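You operate a simulated robot arm through the tools that you are given. There is no shell and no other tool.

You are at the controls of a simulated robot arm. One attempt, no reset.

Task
Mix the wash tank to 1.5 % cleaner and make the station ready.
Fine: wash lid shut, source lever on WASH, return lever on TANK; leave the pump off.
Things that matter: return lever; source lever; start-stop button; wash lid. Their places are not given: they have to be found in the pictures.

The check looks at the end state, three seconds after you hand in, the way a careful person would. Anything else that was tipped, shoved, dropped, spilled or broken makes it a failure. A push-on lid holds only when it is set on centred and level and pressed home; a screw cap is set on level and turned clockwise until tight.

Robot
A 6-joint arm with a two-finger parallel gripper, fixed in place. Base frame: the origin is at the foot of the arm, x ahead of it, y to its left, z up; the work surface is at about z = 740. Units: mm, rad, N and s.
With the tool pointing down near the work surface it reaches from about 260 to 680 mm from the base axis. Its first joint turns from -1.152 to 1.152 rad. Payload 2.9 kg.
The tool frame sits at the grasp point between the pads (the TCP): z along the fingers, y along the line on which they close. The tips reach 30 mm beyond it. The gripper opens to 110 mm. The fingers are 20 mm wide and 10 mm thick; the gripper's body (48 by 112 mm) begins 55 mm behind the TCP.
Orientation is that of the tool frame in the base frame, as [roll, pitch, yaw] about the fixed x, y, z axes, in that order (R = Rz(yaw) Ry(pitch) Rx(roll)). With the fingers straight down and closing along the base's y, the tool's x points along the base's -x, its y along +y and its z along -z.

Tools
- The arm moves only by the tool play_rows. Its argument "targets" is one flat list of numbers, 7 for each row, row after row: the shift along the tool's x, y, z in mm, then the turn, a rotation vector about the tool's x, y, z in rad, then the finger opening in mm, from 0 to 110. In form: [dx, dy, dz, rx, ry, rz, fingers, dx, dy, dz, rx, ry, rz, fingers, ...]. A call has 1 to 20 rows; each row is the pose to reach, as a shift and turn from the pose commanded when the call began, along the tool's axes at that moment. A row lasts 0.2 s, in which the tool goes at most 50 mm and 0.15 rad; a call with a longer step from one row to the next is refused whole, and so is a gripper value outside its range. A pose out of reach is approached as far as the arm can. The call stops where the force on the tool passes 40 N (or 10 N more than at its start, if that is more) or the arm is blocked; 0.2 s more then pass. The fingers move at their own pace (about 108 mm/s each) and stop on an object; they squeeze with about 20 N. The grip force told is the motor's: it shows also when the fingers shut on nothing. Time passes only in rows, and 0.2 s behind the last, so rows that repeat a pose let the fingers close. The reply holds the time, the measured pose of the TCP, the force on the tool along the base axes, the opening and the grip force, in the units named above and with some noise, with the torque about the TCP (base axes, N m) and any sound that the robot's microphone picked up.
- Cameras (640 x 400 px; columns grow to the right, rows downward): "scene" is fixed at [71.1, 424.8, 1399.2]; the picture's right is [-0.82, -0.57, 0.00], its down [-0.25, 0.36, -0.90] and it looks along [0.51, -0.74, -0.44] (base axes); focal length 220 px, centre (320, 200). "wrist" rides on the gripper at [72, 17, -103] in the tool frame; the picture's right is [-0.23, 0.97, 0.00], its down [-0.76, -0.18, -0.62] and it looks along [-0.61, -0.14, 0.78] (tool axes); focal length 222 px, centre (320, 200).
- camera(camera): a new picture of that camera. It takes no simulated time.
- probe_pixels(camera, pixels): for up to 12 pixels [column, row] of the newest picture of that camera ("zoom" is the newest enlarged one), the place [x, y, z] in the base frame of the surface seen there, good to about 2 mm. It takes no simulated time.
- enlarge(camera, box): a new picture of the part [left, top, right, bottom] of that camera's present view, enlarged. It takes no simulated time.
- finish_job(): hands the job in; it is judged then, once.

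Unless the task says otherwise, let go and move clear before handing in.

The tools are called as name(argument=value, ...) on one line, values as JSON. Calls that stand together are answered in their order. play_rows: Moves the arm, as the interface text tells. Its arguments: {"type":"object","properties":{"targets":{"type":"array"}},"required":["targets"]} The other tools are called the same way: camera (camera) takes a picture; probe_pixels (camera, pixels) gives the place of the surface under pixels of a picture; enlarge (camera, box) takes an enlarged picture of a part of a camera's view; finish_job () hands the job in.

At the start:

```text
clock: 0.0
ee_pos: [285.6, -137.9, 1348.0]
orientation: [3.141, 0.001, -3.141]
force: [-0.4, 0.6, -0.3]
torque: [-0.01, 0.01, 0.02]
grip_width: 109.9
grip_force: 0.0
```

scene: 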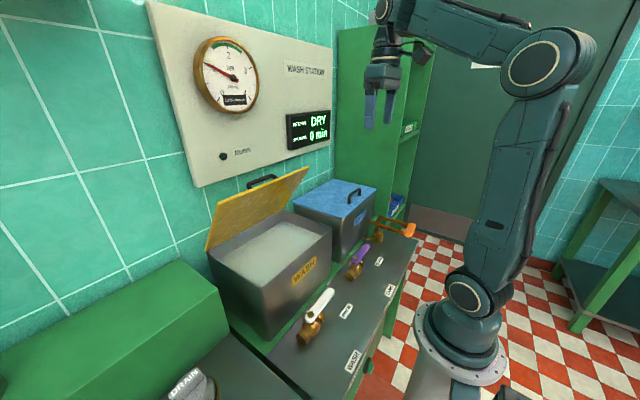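
wrist: 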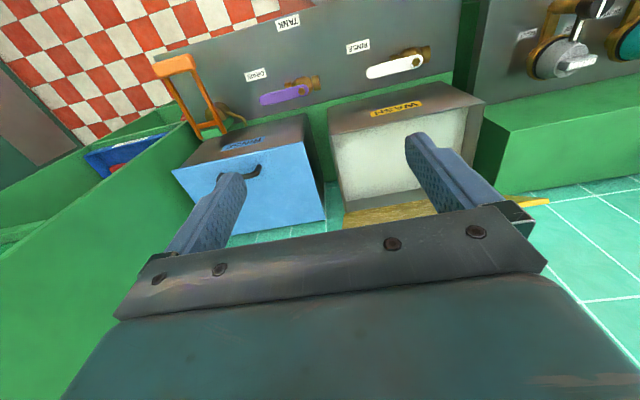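

The scene shows an open wash tank (270,250), a closed blue-lidded tank (335,200), white and purple levers, an orange handle, and a panel with gauge and display. I'll take closer looks before moving.

enlarge(camera="scene", box=[180, 160, 340, 260])

enlarge(camera="scene", box=[280, 200, 440, 300])

enlarge(camera="scene", box=[260, 280, 420, 400])

enlarge(camera="scene", box=[140, 300, 300, 400])

enlarge(camera="scene", box=[180, 30, 340, 170])

enlarge(camera="wrist", box=[480, 0, 640, 100])

enlarge(camera="wrist", box=[80, 20, 280, 200])

enlarge(camera="wrist", box=[230, 0, 480, 140])

```text
4.00 times, centred on (260, 210) of scene
```

zoom: 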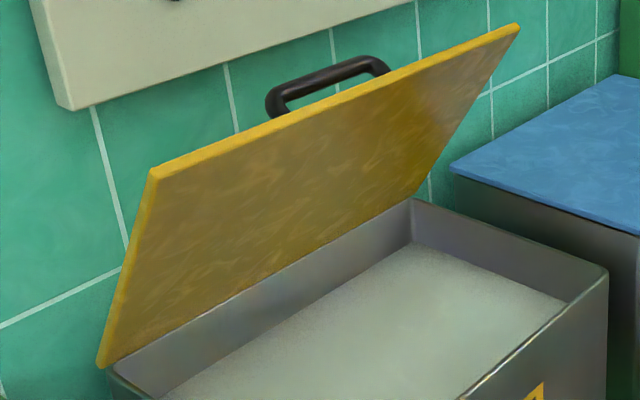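

```text
4.00 times, centred on (360, 250) of scene
```

zoom: 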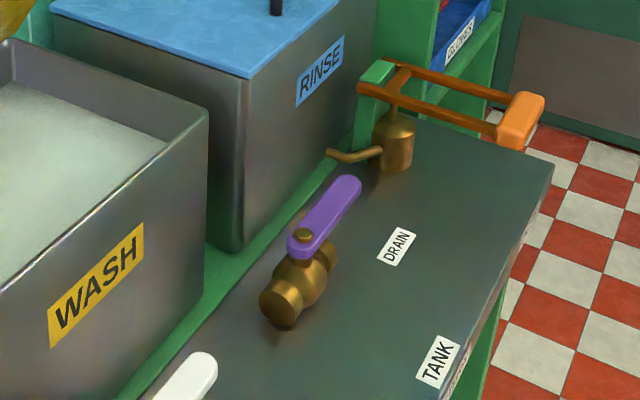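

```text
3.33 times, centred on (340, 340) of scene
```

zoom: 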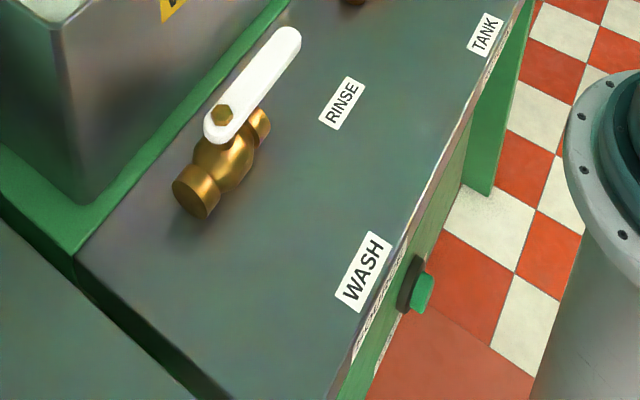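

```text
4.00 times, centred on (220, 350) of scene
```

zoom: 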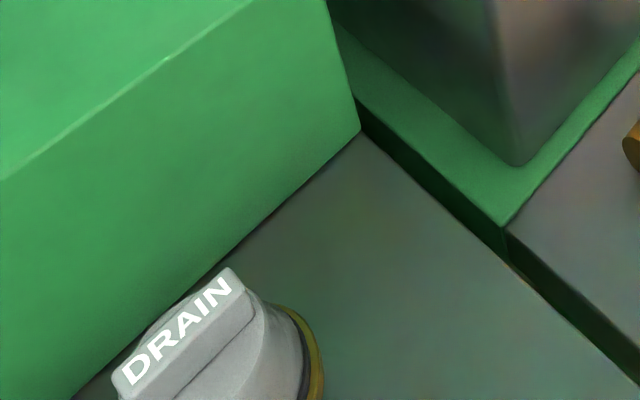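

```text
2.86 times, centred on (260, 100) of scene
```

zoom: 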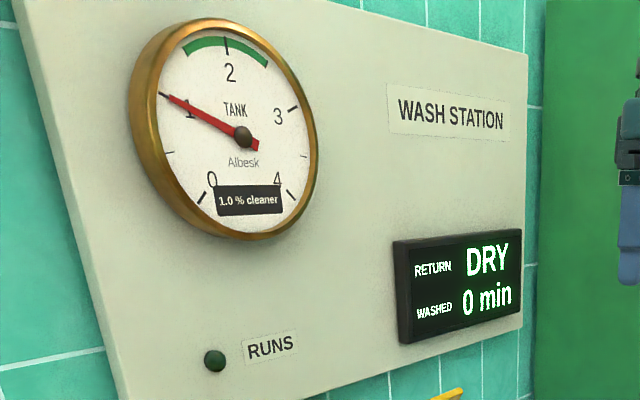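

```text
4.00 times, centred on (560, 50) of wrist
```

zoom: 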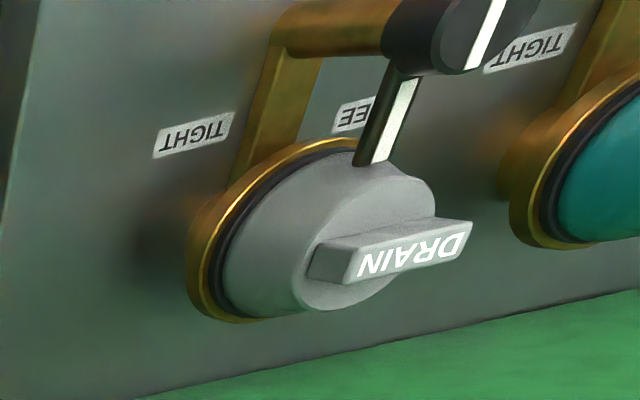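

```text
2.22 times, centred on (180, 110) of wrist
```

zoom: 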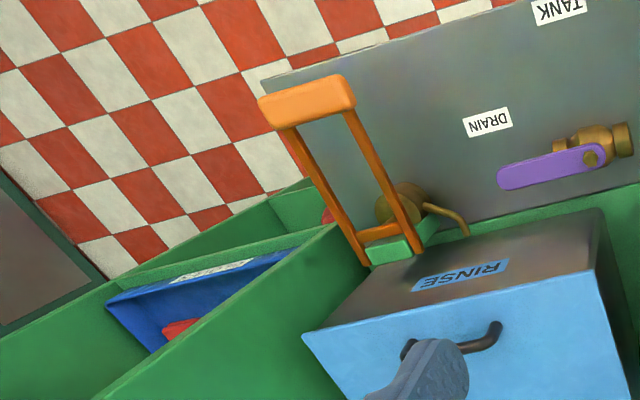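

```text
2.56 times, centred on (355, 70) of wrist
```

zoom: 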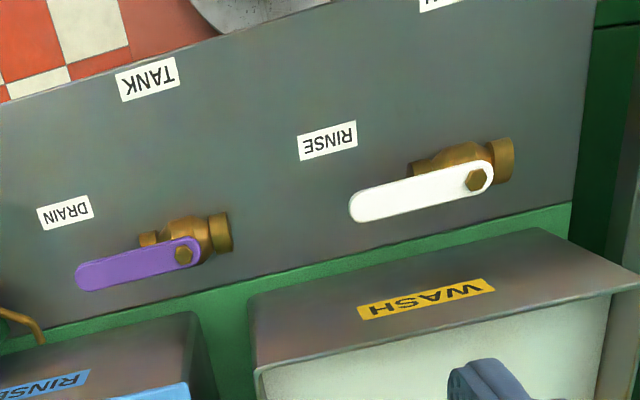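

The gauge reads 1.0 % cleaner and the display says DRY, 0 min; the source lever is white (RINSE/WASH) and the return lever is purple (DRAIN/TANK). I'll probe the places of the main parts.

camera(camera="scene")

probe_pixels(camera="scene", pixels=[[206, 250], [218, 205], [309, 168], [262, 178], [270, 225], [209, 255], [284, 215], [331, 229], [268, 337], [304, 270], [320, 200], [354, 195]])

probe_pixels(camera="scene", pixels=[[328, 294], [315, 314], [307, 335], [346, 311], [354, 360], [368, 365], [390, 290], [379, 261], [366, 247], [356, 260], [409, 230], [378, 235]])

probe_pixels(camera="scene", pixels=[[372, 218], [397, 222], [367, 238], [398, 200], [190, 380], [205, 390], [240, 380], [150, 300], [270, 355], [415, 240], [380, 395], [340, 190]])

```text
taken
```

scene: 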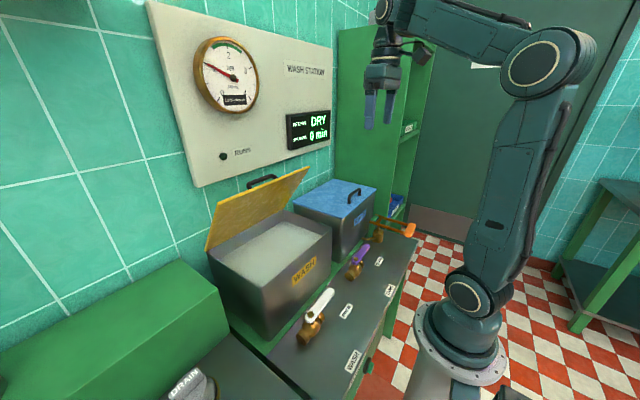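

```text
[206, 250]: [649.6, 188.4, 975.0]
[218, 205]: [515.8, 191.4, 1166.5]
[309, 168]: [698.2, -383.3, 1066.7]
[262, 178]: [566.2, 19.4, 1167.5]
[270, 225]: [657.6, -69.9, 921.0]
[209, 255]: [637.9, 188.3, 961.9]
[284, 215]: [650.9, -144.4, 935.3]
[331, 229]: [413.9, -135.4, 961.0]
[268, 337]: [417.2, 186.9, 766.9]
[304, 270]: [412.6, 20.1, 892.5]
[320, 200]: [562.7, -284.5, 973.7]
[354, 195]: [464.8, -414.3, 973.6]
```

```text
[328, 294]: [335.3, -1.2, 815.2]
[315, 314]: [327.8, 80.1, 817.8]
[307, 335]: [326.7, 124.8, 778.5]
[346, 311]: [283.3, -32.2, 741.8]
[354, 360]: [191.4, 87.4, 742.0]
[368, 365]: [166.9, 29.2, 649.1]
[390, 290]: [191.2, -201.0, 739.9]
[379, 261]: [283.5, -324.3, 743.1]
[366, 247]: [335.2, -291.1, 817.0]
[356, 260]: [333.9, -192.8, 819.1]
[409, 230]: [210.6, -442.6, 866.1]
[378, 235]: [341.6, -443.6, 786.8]
```

```text
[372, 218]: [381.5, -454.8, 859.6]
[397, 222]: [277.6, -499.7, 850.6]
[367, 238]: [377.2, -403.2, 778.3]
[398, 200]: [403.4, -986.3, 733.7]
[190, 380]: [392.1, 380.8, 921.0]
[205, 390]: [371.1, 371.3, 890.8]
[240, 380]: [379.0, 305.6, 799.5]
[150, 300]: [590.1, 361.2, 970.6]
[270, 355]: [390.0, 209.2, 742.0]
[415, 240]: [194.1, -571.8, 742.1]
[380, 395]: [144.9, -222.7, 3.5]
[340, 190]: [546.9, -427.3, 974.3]
```

The tanks sit at x≈413–650, the levers at x≈335, and there is equipment to the left (DRAIN knob near [392,381,921]). I'll move the arm left up high to look at that area with the wrist camera.

play_rows(targets=[0, 45, 0, 0, 0, 0, 110, 0, 90, 0, 0, 0, 0, 110, 0, 135, 0, 0, 0, 0, 110, 0, 180, 0, 0, 0, 0, 110, 0, 225, 0, 0, 0, 0, 110, 0, 270, 0, 0, 0, 0, 110, 0, 315, 0, 0, 0, 0, 110, 0, 360, 0, 0, 0, 0, 110, 0, 400, 0, 0, 0, 0, 110, 0, 440, 0, 0, 0, 0, 110])

camera(camera="wrist")

camera(camera="scene")

```text
clock: 2.2
ee_pos: [286.8, 301.4, 1348.1]
orientation: [-3.141, 0.001, -3.141]
force: [0.0, 0.7, 0.1]
torque: [-0.03, -0.05, 0.0]
grip_width: 109.9
grip_force: 0.1
```

```text
taken
```

wrist: 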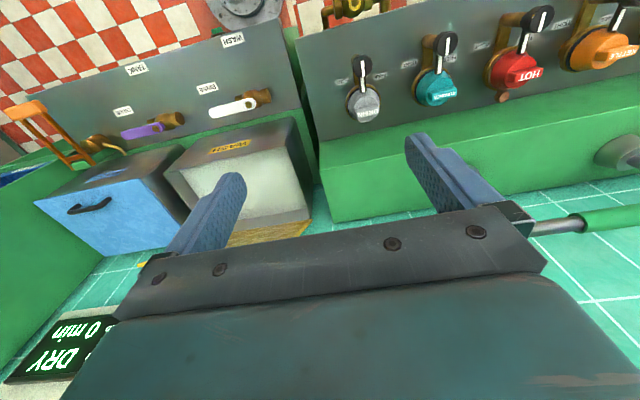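

```text
taken
```

scene: 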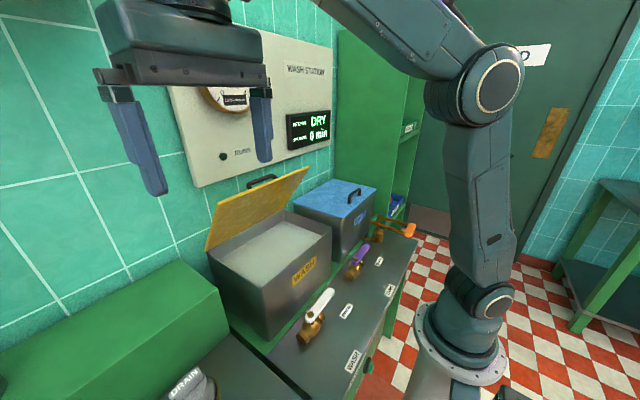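

The left bench is a row of coloured caps/knobs with lock levers (grey DRAIN, teal, red HOT, orange). I'll zoom in on them and on the rest.

enlarge(camera="wrist", box=[320, 0, 640, 140])

enlarge(camera="wrist", box=[0, 20, 320, 260])

enlarge(camera="wrist", box=[200, 0, 400, 40])

enlarge(camera="scene", box=[350, 190, 430, 260])

```text
2.00 times, centred on (480, 70) of wrist
```

zoom: 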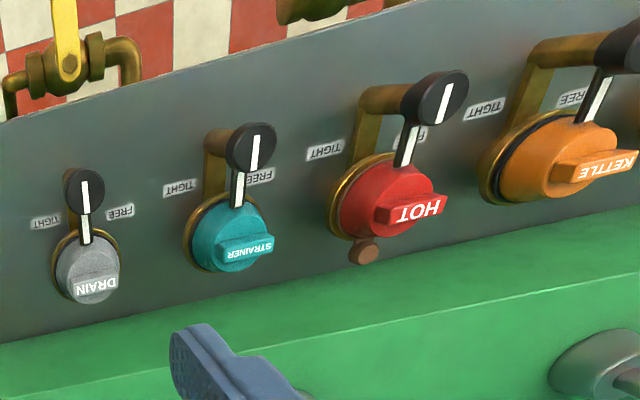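

```text
1.67 times, centred on (160, 140) of wrist
```

zoom: 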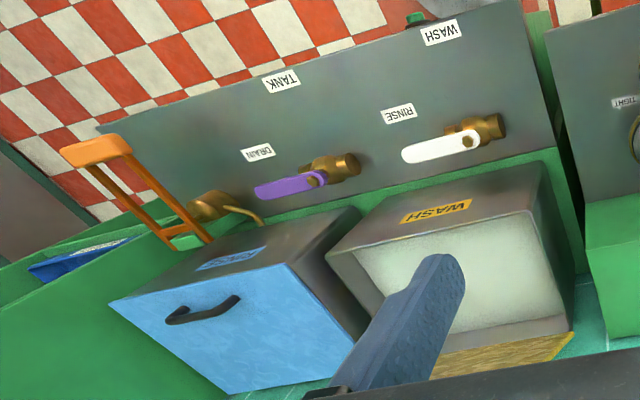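

```text
3.20 times, centred on (300, 20) of wrist
```

zoom: 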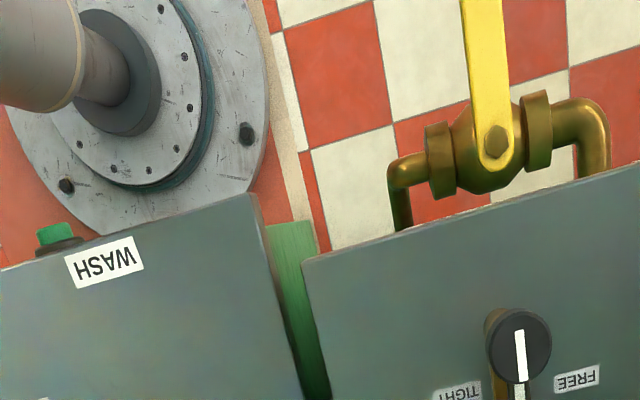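

```text
5.71 times, centred on (390, 225) of scene
```

zoom: 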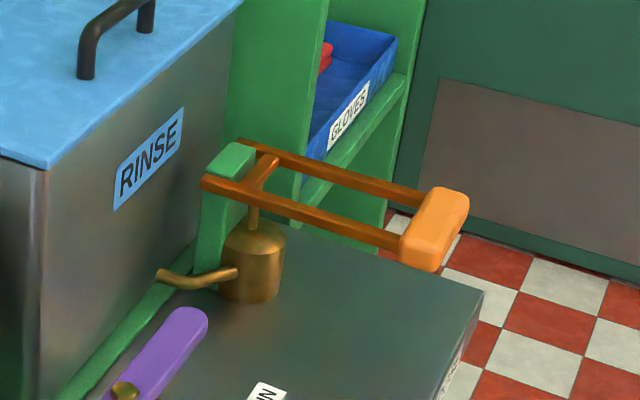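

The left-bench items belong to other equipment and stay untouched; the orange crank with a brass cylinder at scene (378,225) looks like the hand dosing pump. I'll measure the white and purple levers precisely on a wrist zoom.

enlarge(camera="wrist", box=[180, 70, 290, 130])

probe_pixels(camera="zoom", pixels=[[160, 220], [160, 190], [160, 245], [250, 205], [380, 200], [400, 180], [480, 200], [170, 90], [315, 30], [550, 150]])

enlarge(camera="scene", box=[280, 270, 360, 360])

probe_pixels(camera="zoom", pixels=[[385, 145], [370, 170], [330, 220], [270, 300], [235, 330], [410, 130], [345, 175], [375, 200], [290, 390], [220, 500]])

```text
5.82 times, centred on (235, 100) of wrist
```

zoom: 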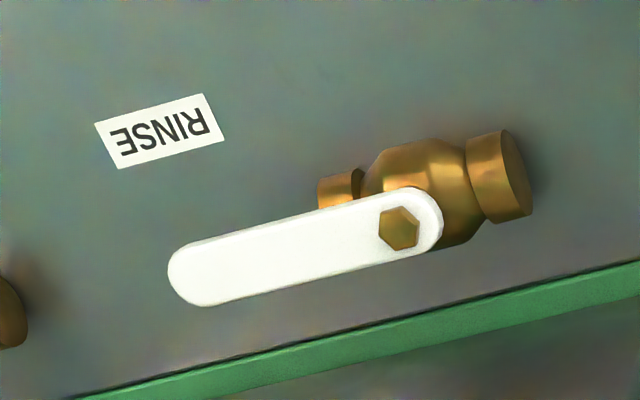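

```text
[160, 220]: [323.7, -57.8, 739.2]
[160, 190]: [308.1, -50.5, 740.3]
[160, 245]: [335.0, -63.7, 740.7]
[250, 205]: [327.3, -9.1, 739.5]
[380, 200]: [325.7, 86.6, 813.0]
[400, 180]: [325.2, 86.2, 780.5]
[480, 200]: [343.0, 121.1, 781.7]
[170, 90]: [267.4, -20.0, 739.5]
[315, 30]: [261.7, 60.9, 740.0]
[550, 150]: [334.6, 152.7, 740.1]
```

```text
4.44 times, centred on (320, 315) of scene
```

zoom: 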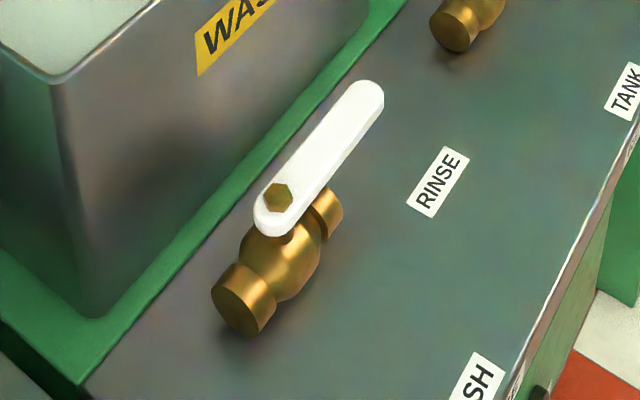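

```text
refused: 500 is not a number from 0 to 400
```

The lever and its hex pivot are clear in the zoom (pivot at about (278,197), tip at (372,95)). I'll probe those points on the scene zoom.

probe_pixels(camera="zoom", pixels=[[278, 197], [370, 95], [350, 115], [378, 110], [345, 90], [300, 160], [330, 175], [320, 140], [245, 290], [330, 210]])

enlarge(camera="scene", box=[340, 235, 390, 285])

```text
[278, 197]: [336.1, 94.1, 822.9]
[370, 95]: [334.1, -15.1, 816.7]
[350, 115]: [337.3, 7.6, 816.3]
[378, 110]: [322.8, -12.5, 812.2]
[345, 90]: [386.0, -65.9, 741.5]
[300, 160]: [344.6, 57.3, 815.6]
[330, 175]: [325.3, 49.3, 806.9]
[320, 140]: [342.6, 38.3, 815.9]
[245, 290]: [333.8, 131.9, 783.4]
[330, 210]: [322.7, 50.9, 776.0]
```

```text
8.00 times, centred on (365, 260) of scene
```

zoom: 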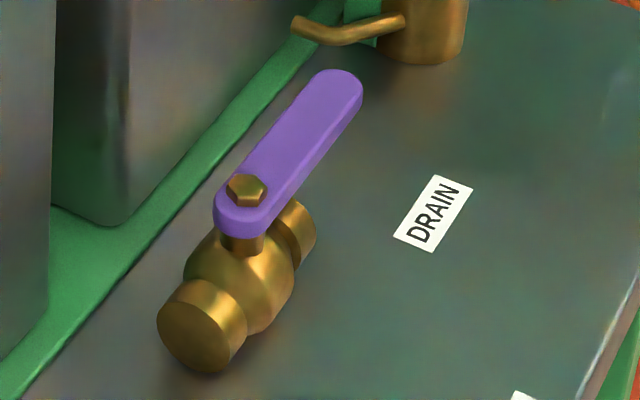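

probe_pixels(camera="zoom", pixels=[[247, 190], [340, 85], [325, 75], [350, 115], [290, 130], [200, 325], [345, 35], [300, 25], [425, 30]])

enlarge(camera="scene", box=[350, 200, 430, 250])

```text
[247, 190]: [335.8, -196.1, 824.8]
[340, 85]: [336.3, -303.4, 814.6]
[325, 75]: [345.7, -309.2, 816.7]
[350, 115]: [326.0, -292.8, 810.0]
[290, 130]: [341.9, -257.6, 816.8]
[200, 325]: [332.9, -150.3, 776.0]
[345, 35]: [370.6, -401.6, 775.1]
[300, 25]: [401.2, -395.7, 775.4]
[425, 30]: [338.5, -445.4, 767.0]
```

```text
8.00 times, centred on (390, 225) of scene
```

zoom: 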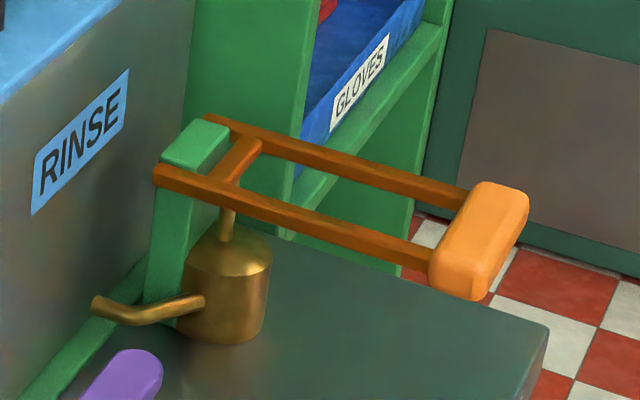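

probe_pixels(camera="zoom", pixels=[[445, 265], [460, 240], [500, 195], [515, 205], [440, 290], [490, 270], [290, 208], [400, 248], [170, 172], [245, 155], [360, 165], [195, 145]])

```text
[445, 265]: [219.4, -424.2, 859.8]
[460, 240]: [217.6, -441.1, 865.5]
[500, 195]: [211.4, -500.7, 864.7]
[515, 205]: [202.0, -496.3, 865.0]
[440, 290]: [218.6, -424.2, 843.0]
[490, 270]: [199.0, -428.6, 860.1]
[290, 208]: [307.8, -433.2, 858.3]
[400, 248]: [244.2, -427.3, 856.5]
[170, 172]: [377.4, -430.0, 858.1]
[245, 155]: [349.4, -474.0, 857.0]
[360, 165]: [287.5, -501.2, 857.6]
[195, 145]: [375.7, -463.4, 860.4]
```

Handle of the dosing pump: crossbar at x≈210, y −420..−505, z≈865. First I'll set the levers: move closed fingers to above the gap behind the white lever tip at about (366, 12).

play_rows(targets=[0, -40, 0, 0, 0, 0, 60, 0, -85, 0, 0, 0, 0, 30, 0, -130, 0, 0, 0, 0, 0, -10, -175, 0, 0, 0, 0, 0, -20, -220, 0, 0, 0, 0, 0, -40, -260, 0, 0, 0, 0, 0, -60, -289, 20, 0, 0, 0, 0, -79, -289, 60, 0, 0, 0, 0, -79, -289, 105, 0, 0, 0, 0, -79, -289, 150, 0, 0, 0, 0, -79, -289, 195, 0, 0, 0, 0, -79, -289, 240, 0, 0, 0, 0, -79, -289, 285, 0, 0, 0, 0, -79, -289, 330, 0, 0, 0, 0, -79, -289, 370, 0, 0, 0, 0])

camera(camera="scene")

camera(camera="wrist")

```text
clock: 5.4
ee_pos: [364.6, 13.2, 977.5]
orientation: [3.141, 0.002, -3.139]
force: [-0.1, 0.6, -0.6]
torque: [0.01, -0.02, 0.0]
grip_width: 0.0
grip_force: 20.4
```

```text
taken
```

scene: 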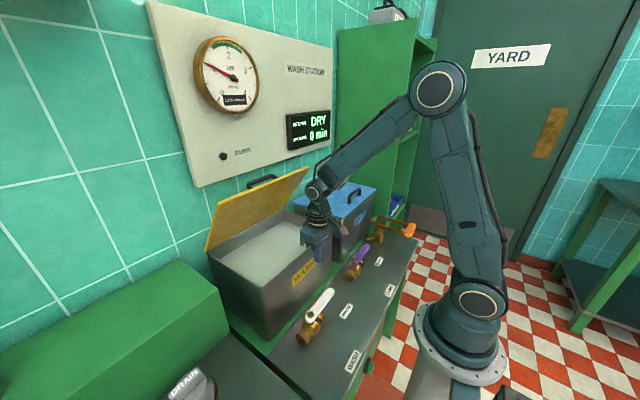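

```text
taken
```

wrist: 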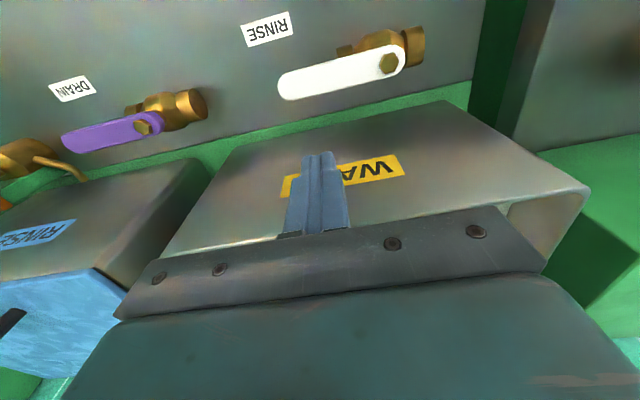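

The closed fingers sit just behind the white lever at wrist (318,190), clear of the tank face. I'll lower them to lever height.

play_rows(targets=[0, 0, 40, 0, 0, 0, 0, 0, 0, 80, 0, 0, 0, 0, 0, 0, 120, 0, 0, 0, 0, 0, 0, 145, 0, 0, 0, 0, 0, 0, 160, 0, 0, 0, 0])

camera(camera="scene")

enlarge(camera="scene", box=[270, 220, 390, 340])

```text
clock: 6.6
ee_pos: [365.3, 12.4, 816.7]
orientation: [3.14, 0.002, -3.139]
force: [0.8, 0.2, 0.1]
torque: [-0.01, 0.01, 0.03]
grip_width: 0.0
grip_force: 19.7
```

```text
taken
```

scene: 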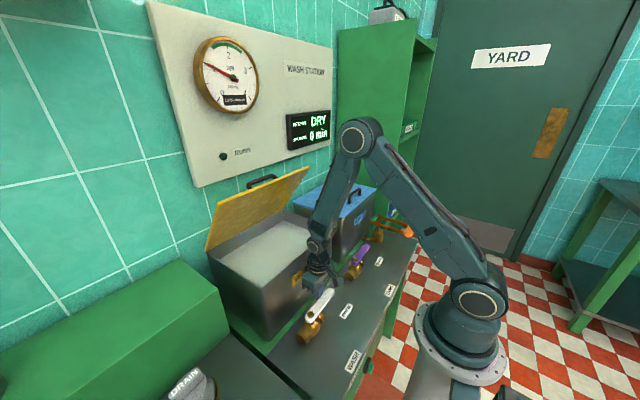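

```text
3.33 times, centred on (330, 280) of scene
```

zoom: 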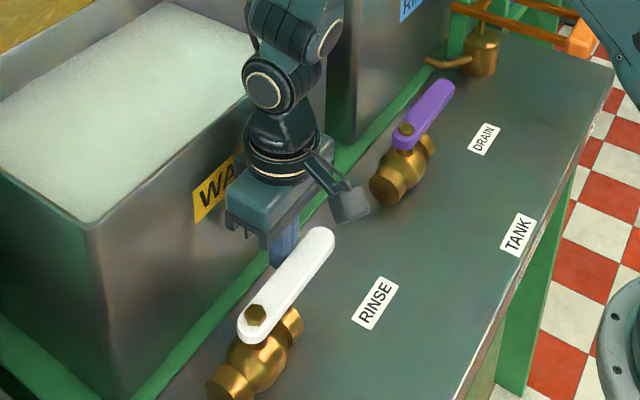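

The finger is beside the lever's tip. I'll now sweep it along an arc about the pivot (336,94) to turn the lever 90° toward WASH.

play_rows(targets=[9.3, -0.4, 0, 0, 0, 0, 0, 20.2, -2.3, 0, 0, 0, 0, 0, 31.2, -2.8, 0, 0, 0, 0, 0, 42.2, -1.9, 0, 0, 0, 0, 0, 53, 0.6, 0, 0, 0, 0, 0, 63.3, 4.3, 0, 0, 0, 0, 0, 73.2, 9.5, 0, 0, 0, 0, 0, 82.2, 15.8, 0, 0, 0, 0, 0, 90.3, 23.3, 0, 0, 0, 0, 0, 97.4, 31.7, 0, 0, 0, 0, 0, 103.3, 41.1, 0, 0, 0, 0, 0, 108, 51.1, 0, 0, 0, 0, 0, 111.3, 61.6, 0, 0, 0, 0, 0])

camera(camera="wrist")

enlarge(camera="scene", box=[270, 220, 390, 400])

```text
clock: 9.5
ee_pos: [256.3, 67.4, 817.7]
orientation: [-3.123, 0.008, 3.138]
force: [1.8, -8.6, 1.9]
torque: [0.03, -0.02, 0.01]
grip_width: 0.0
grip_force: 19.6
stopped in row 13: the force on the tool passed its limit at 41 N (the readings are from after the stop); the commanded pose is now the measured one
```

```text
taken
```

wrist: 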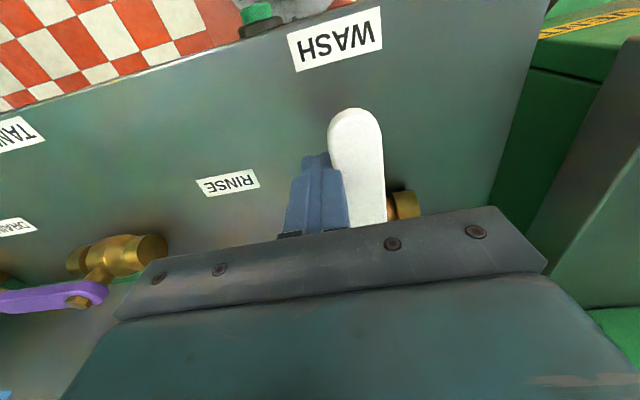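

```text
2.22 times, centred on (330, 310) of scene
```

zoom: 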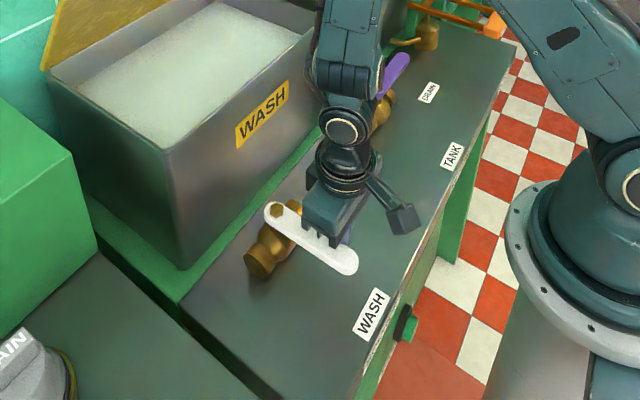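

The sweep ended on a hard stop at 41 N with the lever pointing at the WASH label (wrist (355,115) tip). I'll check its angle by probing.

probe_pixels(camera="wrist", pixels=[[356, 120], [358, 150], [365, 210], [335, 130], [380, 130], [384, 205]])

```text
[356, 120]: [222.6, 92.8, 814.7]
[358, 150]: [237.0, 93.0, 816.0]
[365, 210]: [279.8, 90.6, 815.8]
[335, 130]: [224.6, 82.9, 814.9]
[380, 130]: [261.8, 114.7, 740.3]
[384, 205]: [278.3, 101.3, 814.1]
```

The lever is aligned along −x at y≈93: WASH is set. I'll back off, rise, and check the rinse tank's front face before going to the purple lever.

play_rows(targets=[0, -20, 0, 0, 0, 0, 0, 0, -25, -40, 0, 0, 0, 0, 0, -25, -85, 0, 0, 0, 0, 0, -25, -130, 0, 0, 0, 0, 0, -25, -170, 0, 0, 0, 0, 0, -70, -170, 0, 0, 0, 0, 0, -115, -170, 0, 0, 0, 0, -20, -155, -170, 0, 0, 0, 0, -45, -195, -170, 0, 0, 0, 0, -65, -235, -170, 0, 0, 0, 0, -80, -275, -170, 0, 0, 0, 0, -95, -315, -170, 0, 0, 0, 0, -109, -345, -170, 0, 0, 0, 0])

camera(camera="wrist")

camera(camera="scene")

probe_pixels(camera="wrist", pixels=[[250, 140], [150, 160], [350, 130], [250, 110], [400, 90], [330, 100], [300, 100], [380, 40]])

```text
clock: 12.3
ee_pos: [363.1, -275.6, 994.5]
orientation: [-3.127, 0.007, 3.138]
force: [-0.3, 0.7, 0.9]
torque: [0.03, -0.03, 0.0]
grip_width: 0.2
grip_force: 20.4
```

```text
taken
```

wrist: 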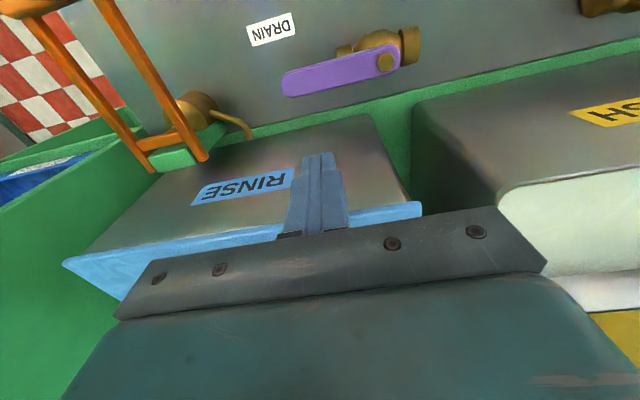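

```text
taken
```

scene: 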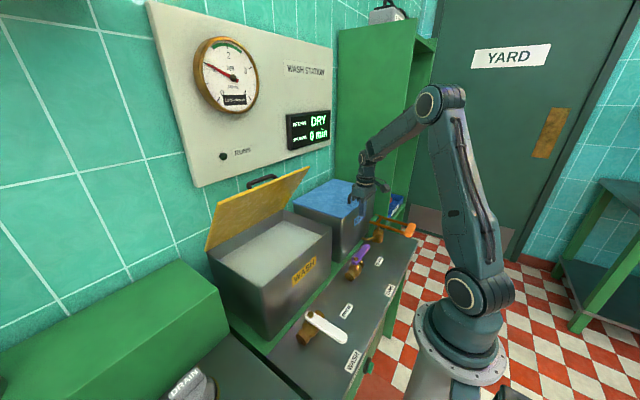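

```text
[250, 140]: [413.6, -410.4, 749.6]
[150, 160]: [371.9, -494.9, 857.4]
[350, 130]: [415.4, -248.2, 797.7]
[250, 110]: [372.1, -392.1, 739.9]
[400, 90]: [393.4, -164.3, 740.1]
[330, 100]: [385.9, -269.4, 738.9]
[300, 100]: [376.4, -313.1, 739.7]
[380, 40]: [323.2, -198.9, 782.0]
```

The rinse tank face is at x≈414, so there is clearance. I'll lower behind the purple lever and sweep it the same way about pivot (336,−196).

play_rows(targets=[-2, -2, 45, 0, 0, 0, 0, -2, -2, 90, 0, 0, 0, 0, -2, -2, 135, 0, 0, 0, 0, -2, -2, 165, 0, 0, 0, 0, -2, -2, 177, 0, 0, 0, 0])

enlarge(camera="scene", box=[310, 170, 430, 290])

```text
clock: 13.5
ee_pos: [365.6, -278.7, 818.2]
orientation: [-3.124, 0.009, 3.138]
force: [0.1, 0.5, -0.1]
torque: [0.01, 0.0, -0.02]
grip_width: 0.0
grip_force: 19.5
```

```text
3.33 times, centred on (370, 230) of scene
```

zoom: 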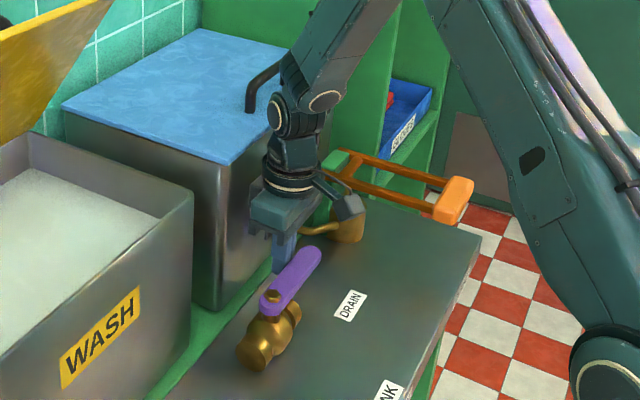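

The finger is behind the purple lever's tip; sweeping it toward TANK.

play_rows(targets=[9.3, -0.4, 0, 0, 0, 0, 0, 20.2, -2.3, 0, 0, 0, 0, 0, 31.2, -2.8, 0, 0, 0, 0, 0, 42.2, -1.9, 0, 0, 0, 0, 0, 53, 0.6, 0, 0, 0, 0, 0, 63.3, 4.3, 0, 0, 0, 0, 0, 73.2, 9.5, 0, 0, 0, 0, 0, 82.2, 15.8, 0, 0, 0, 0, 0, 90.3, 23.3, 0, 0, 0, 0, 0, 97.4, 31.7, 0, 0, 0, 0, 0, 103.3, 41.1, 0, 0, 0, 0, 0, 108, 51.1, 0, 0, 0, 0, 0, 111.3, 61.6, 0, 0, 0, 0, 0])

camera(camera="wrist")

probe_pixels(camera="wrist", pixels=[[356, 120], [358, 150], [365, 210]])

```text
clock: 16.3
ee_pos: [256.8, -222.2, 816.9]
orientation: [-3.109, 0.015, 3.134]
force: [4.9, -30.8, -12.3]
torque: [-0.13, 0.02, -0.06]
grip_width: 0.1
grip_force: 19.7
```

```text
taken
```

wrist: 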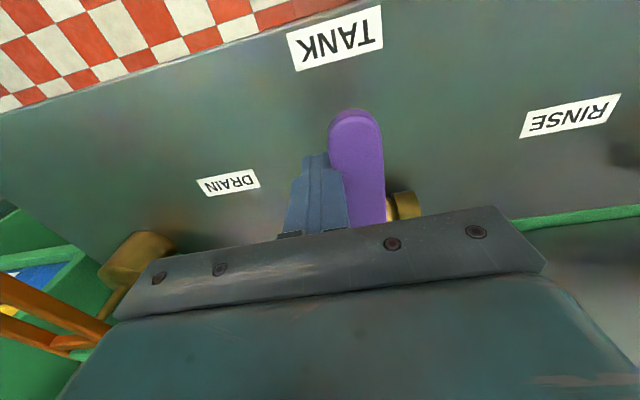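

```text
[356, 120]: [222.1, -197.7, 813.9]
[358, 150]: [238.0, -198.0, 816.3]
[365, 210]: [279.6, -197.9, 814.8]
```

The purple lever is on TANK (y≈−198 along its length). I'll back off, rise, and move above the orange dosing handle at about (211,−440).

play_rows(targets=[0, -20, 0, 0, 0, 0, 0, 0, -25, -40, 0, 0, 0, 0, 0, -25, -85, 0, 0, 0, 0, 0, -25, -130, 0, 0, 0, 0, 0, -25, -150, 0, 0, 0, 0, 10, -65, -150, 0, 0, 0, 0, 20, -105, -150, 0, 0, 0, 0, 30, -145, -150, 0, 0, 0, 0, 40, -185, -150, 0, 0, 0, 0, 45, -216, -150, 0, 0, 0, 0])

camera(camera="wrist")

camera(camera="scene")

enlarge(camera="scene", box=[320, 170, 440, 290])

```text
clock: 18.5
ee_pos: [211.8, -427.3, 967.9]
orientation: [-3.126, 0.003, 3.138]
force: [0.0, 0.0, 0.3]
torque: [0.02, -0.01, 0.03]
grip_width: 0.0
grip_force: 20.0
out of reach, approached as far as the arm can: row 10
```

```text
taken
```

wrist: 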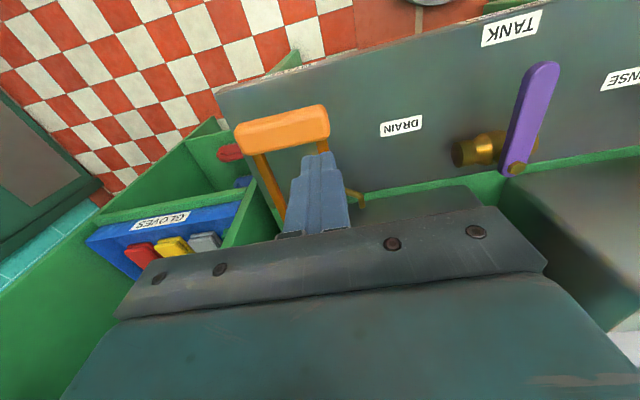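

```text
taken
```

scene: 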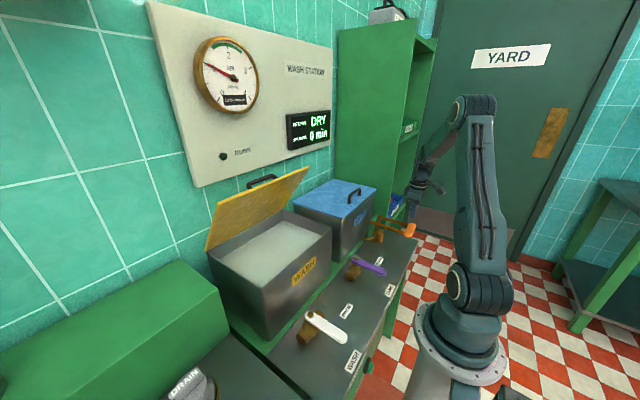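

```text
3.33 times, centred on (380, 230) of scene
```

zoom: 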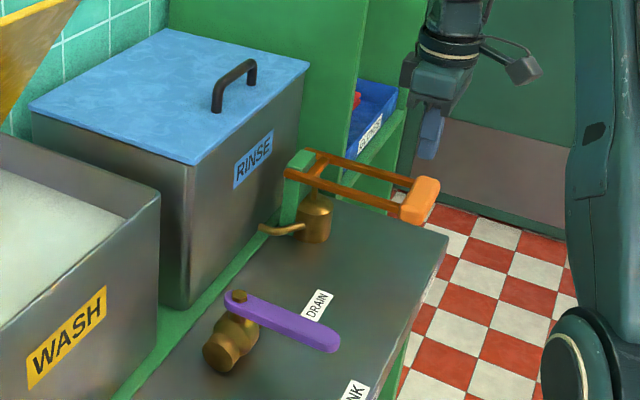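

The finger can only reach y≈−427 (joint limit), which is still over the handle's near end at wrist (318,125). I'll press down in small steps and then watch the gauge.

play_rows(targets=[0, 0, 30, 0, 0, 0, 0, 0, 0, 55, 0, 0, 0, 0, 0, 0, 65, 0, 0, 0, 0, 0, 0, 70, 0, 0, 0, 0, 0, 0, 75, 0, 0, 0, 0, 0, 0, 80, 0, 0, 0, 0, 0, 0, 85, 0, 0, 0, 0])

enlarge(camera="scene", box=[350, 180, 430, 260])

enlarge(camera="scene", box=[180, 30, 340, 170])

```text
clock: 20.1
ee_pos: [212.8, -428.3, 883.5]
orientation: [-3.124, 0.005, 3.138]
force: [-0.8, -0.5, 1.6]
torque: [-0.02, 0.04, 0.01]
grip_width: 0.0
grip_force: 19.4
```

```text
5.00 times, centred on (390, 220) of scene
```

zoom: 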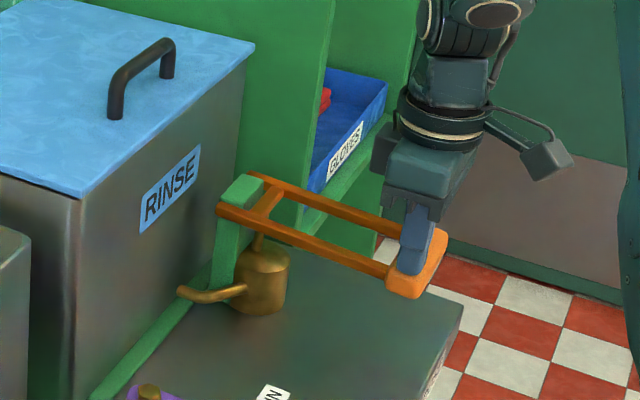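

```text
2.86 times, centred on (260, 100) of scene
```

zoom: 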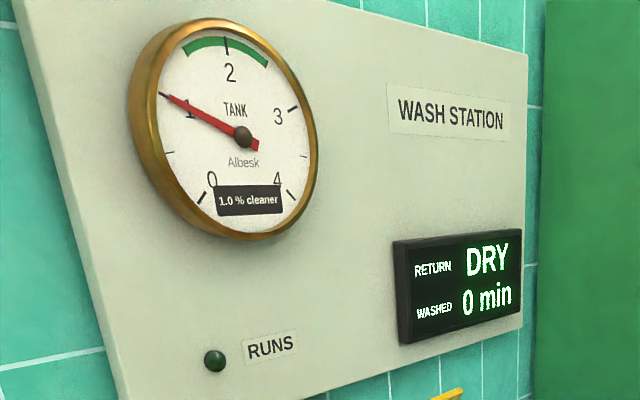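

The handle follows with only 1.6 N, at z≈853. I'll continue pressing down slowly toward the bottom of the stroke.

play_rows(targets=[-1, 0, 7, 0, 0, 0, 0, -2, 0, 14, 0, 0, 0, 0, -3, 0, 21, 0, 0, 0, 0, -4, 0, 28, 0, 0, 0, 0, -6, 0, 35, 0, 0, 0, 0])

enlarge(camera="scene", box=[350, 180, 430, 260])

enlarge(camera="scene", box=[180, 30, 340, 170])

```text
clock: 21.3
ee_pos: [217.0, -431.6, 848.9]
orientation: [-3.124, 0.009, 3.137]
force: [-2.7, 0.7, 3.4]
torque: [0.01, 0.03, 0.01]
grip_width: 0.0
grip_force: 19.8
```

```text
5.00 times, centred on (390, 220) of scene
```

zoom: 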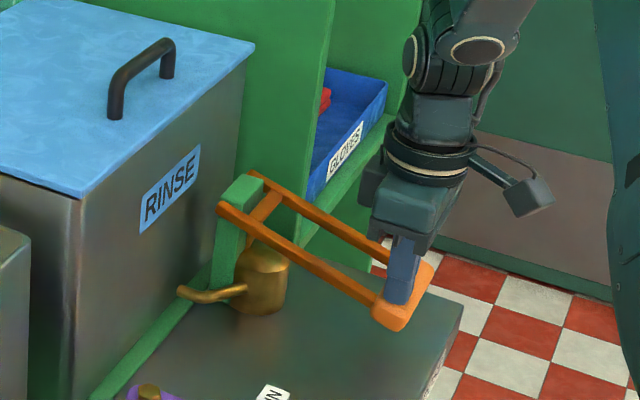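

```text
2.86 times, centred on (260, 100) of scene
```

zoom: 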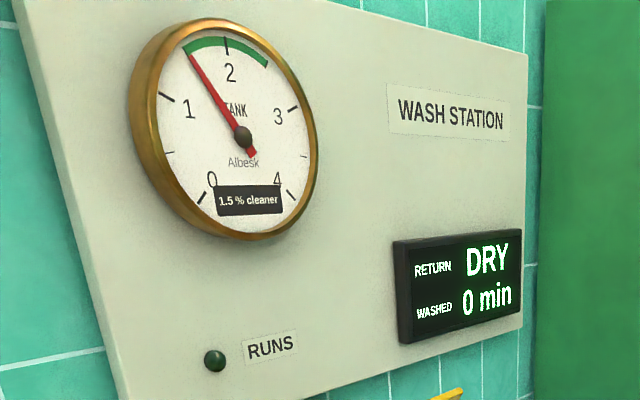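

The gauge now reads 1.5 % cleaner after one stroke. I'll raise the finger gently and recheck the gauge.

play_rows(targets=[4, 0, -8, 0, 0, 0, 0, 5, 0, -16, 0, 0, 0, 0, 6, 0, -24, 0, 0, 0, 0, 6, 0, -32, 0, 0, 0, 0, 6, 0, -42, 0, 0, 0, 0, 6, 0, -52, 0, 0, 0, 0, 6, 0, -90, 0, 0, 0, 0, 6, 0, -135, 0, 0, 0, 0])

enlarge(camera="scene", box=[350, 180, 430, 260])

enlarge(camera="scene", box=[180, 30, 340, 170])

```text
clock: 23.1
ee_pos: [210.9, -428.4, 985.3]
orientation: [-3.123, 0.003, 3.14]
force: [0.0, -0.2, -0.3]
torque: [0.02, -0.04, 0.02]
grip_width: 0.0
grip_force: 20.1
```

```text
5.00 times, centred on (390, 220) of scene
```

zoom: 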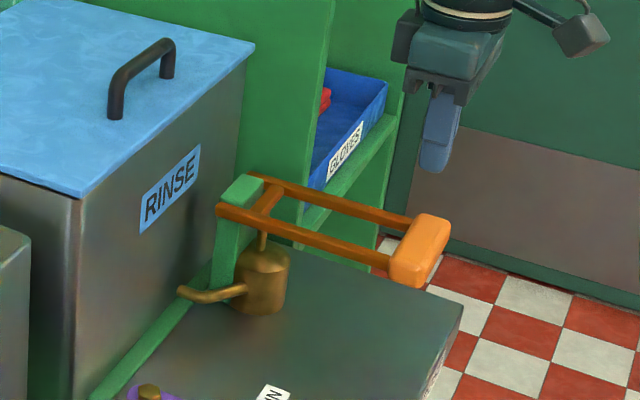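

```text
2.86 times, centred on (260, 100) of scene
```

zoom: 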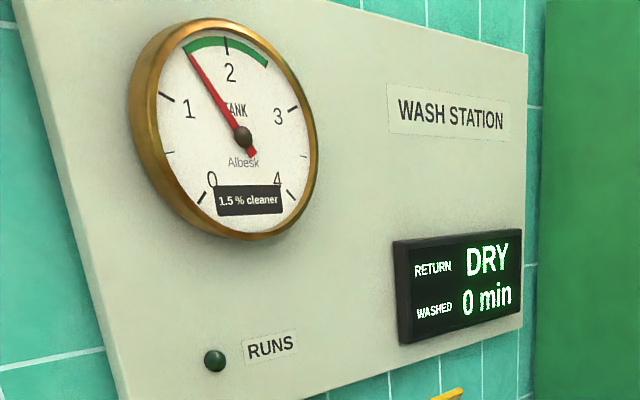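

The handle sprang back and the gauge holds 1.5 %. Next is the lid: I'll measure its top edge, underside and handle.

enlarge(camera="scene", box=[190, 155, 350, 275])

probe_pixels(camera="scene", pixels=[[219, 204], [240, 195], [260, 190], [280, 181], [305, 170], [300, 190], [293, 205], [250, 220], [230, 235], [212, 245], [247, 186], [286, 176]])

```text
3.33 times, centred on (270, 215) of scene
```

zoom: 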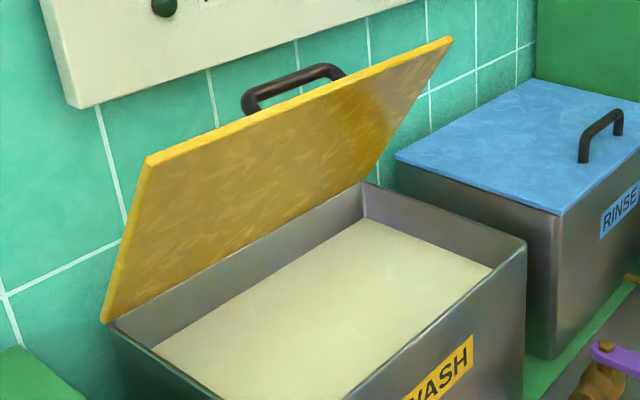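

```text
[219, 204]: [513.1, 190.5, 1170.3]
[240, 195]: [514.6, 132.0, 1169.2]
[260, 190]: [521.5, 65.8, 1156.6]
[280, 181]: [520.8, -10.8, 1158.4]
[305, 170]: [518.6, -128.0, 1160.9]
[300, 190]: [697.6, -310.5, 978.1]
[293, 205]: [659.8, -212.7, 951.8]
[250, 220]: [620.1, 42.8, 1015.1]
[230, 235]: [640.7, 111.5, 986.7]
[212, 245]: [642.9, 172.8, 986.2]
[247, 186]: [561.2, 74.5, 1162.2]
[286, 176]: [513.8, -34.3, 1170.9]
```

The lid's free edge is at about (515, −130..190, 1170), hinged near (650, 970), open about 56°. I'll rise and bring the closed fingers behind the lid's top edge at y≈−80, beside the black handle.

play_rows(targets=[0, 0, -45, 0, 0, 0, 0, 0, 0, -90, 0, 0, 0, 0, 0, 0, -135, 0, 0, 0, 0, -10, 10, -180, 0, 0, 0, 0, -20, 25, -220, 0, 0, 0, 0, -30, 45, -260, 0, 0, 0, 0, -50, 70, -295, 0, 0, 0, 0, -80, 100, -305, 0, 0, 0, 0, -110, 135, -305, 0, 0, 0, 0, -145, 170, -305, 0, 0, 0, 0, -180, 205, -305, 0, 0, 0, 0, -215, 240, -305, 0, 0, 0, 0, -250, 275, -305, 0, 0, 0, 0, -285, 308, -305, 0, 0, 0, 0, -320, 335, -305, 0, 0, 0, 0, -345, 348, -305, 0, 0, 0, 0, -364, 348, -305, 0, 0, 0, 0])

camera(camera="scene")

camera(camera="wrist")

```text
clock: 26.3
ee_pos: [524.7, -98.3, 1281.9]
orientation: [-3.12, 0.026, -3.134]
force: [16.5, -2.9, -22.3]
torque: [-0.02, 0.19, -0.02]
grip_width: 0.0
grip_force: 20.1
out of reach, approached as far as the arm can: row 15
stopped in row 15: the force on the tool passed its limit at 96 N (the readings are from after the stop); the commanded pose is now the measured one
```

```text
taken
```

scene: 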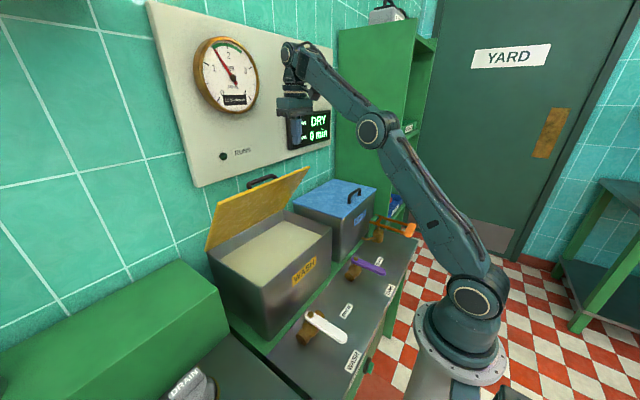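

```text
taken
```

wrist: 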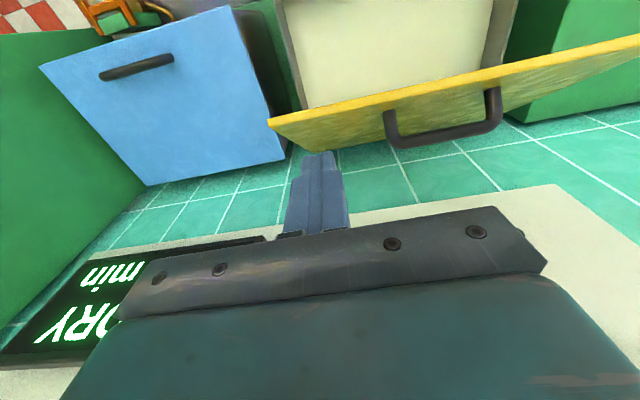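

A force stop occurred at the edge of reach at (525,−98,1282). I'll check whether the gripper or wrist touches the wall panel before moving.

enlarge(camera="scene", box=[260, 20, 400, 140])

probe_pixels(camera="scene", pixels=[[290, 45], [288, 60], [293, 85], [298, 80], [280, 102], [290, 105], [278, 90], [300, 145], [270, 60], [320, 60], [315, 100], [296, 130]])

```text
3.33 times, centred on (330, 80) of scene
```

zoom: 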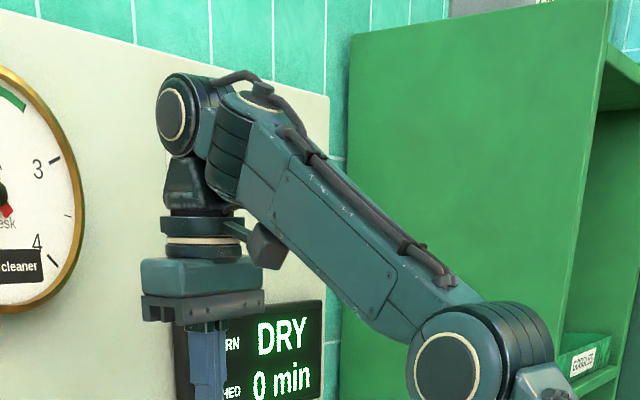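

```text
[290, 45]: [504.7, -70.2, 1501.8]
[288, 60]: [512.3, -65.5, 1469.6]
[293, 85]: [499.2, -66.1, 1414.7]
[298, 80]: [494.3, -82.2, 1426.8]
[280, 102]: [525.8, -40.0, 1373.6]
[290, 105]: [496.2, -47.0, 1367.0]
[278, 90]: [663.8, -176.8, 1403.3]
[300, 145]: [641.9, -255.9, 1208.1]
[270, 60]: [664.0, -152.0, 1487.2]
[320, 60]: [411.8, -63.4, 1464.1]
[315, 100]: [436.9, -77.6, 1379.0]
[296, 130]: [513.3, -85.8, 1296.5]
```

The panel is at x≈664 so nothing was touched; the arm is just over-stretched with the wrist folded. I'll back off and tilt the tool ~25° outward, then approach x≈560 above the lid edge.

play_rows(targets=[35, 5, 0, 0, 0, 0, 0, 70, 10, 5, 0, 0, 0, 0, 75, 10, 10, 0, -0.12, 0, 0, 75, 14, 10, 0, -0.24, 0, 0, 75, 18, 10, 0, -0.36, 0, 0, 65, 18, 10, 0, -0.436, 0, 0, 40, 18, 10, 0, -0.436, 0, 0, 15, 18, 10, 0, -0.436, 0, 0, -10, 18, 10, 0, -0.436, 0, 0, -35, 18, 10, 0, -0.436, 0, 0])

camera(camera="wrist")

camera(camera="scene")

```text
clock: 28.5
ee_pos: [559.2, -79.5, 1270.4]
orientation: [-3.119, 0.458, -3.126]
force: [0.1, -0.6, 0.1]
torque: [-0.01, -0.03, 0.0]
grip_width: 0.2
grip_force: 20.0
```

```text
taken
```

wrist: 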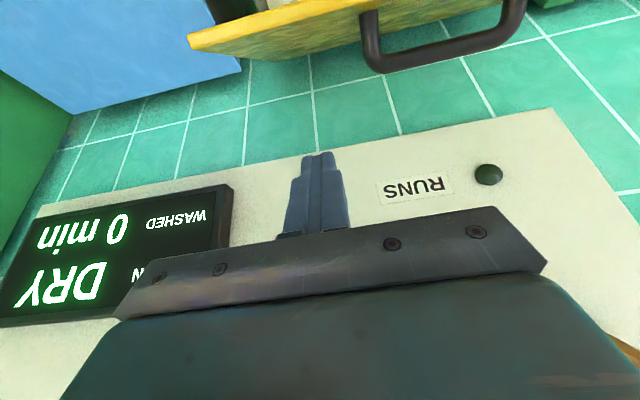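

```text
taken
```

scene: 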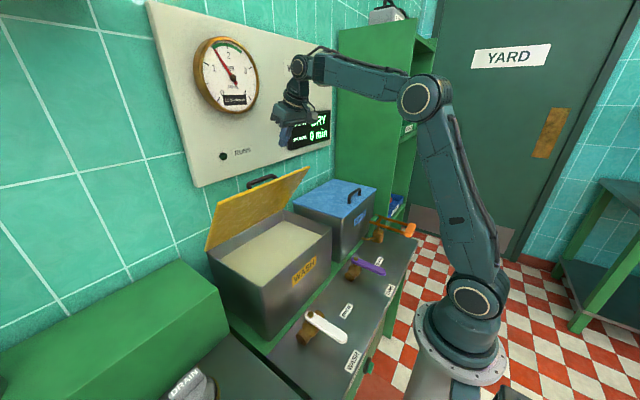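

The tilted pose is reached easily, behind the lid top (wrist: lid corner (192,42), handle (370,50)). I'll probe the lid and handle extents here.

probe_pixels(camera="wrist", pixels=[[195, 42], [240, 45], [300, 45], [300, 30], [345, 30], [370, 40], [375, 65], [440, 50], [515, 20], [230, 58], [310, 15], [260, 30]])

```text
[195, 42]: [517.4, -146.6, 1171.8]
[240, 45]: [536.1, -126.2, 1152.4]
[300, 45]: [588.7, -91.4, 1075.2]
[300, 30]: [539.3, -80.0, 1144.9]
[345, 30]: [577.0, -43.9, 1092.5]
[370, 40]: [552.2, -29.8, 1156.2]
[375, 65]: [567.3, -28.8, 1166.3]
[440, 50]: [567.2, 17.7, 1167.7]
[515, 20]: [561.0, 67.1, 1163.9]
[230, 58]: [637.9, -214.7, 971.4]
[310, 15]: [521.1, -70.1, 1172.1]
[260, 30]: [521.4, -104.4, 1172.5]
```

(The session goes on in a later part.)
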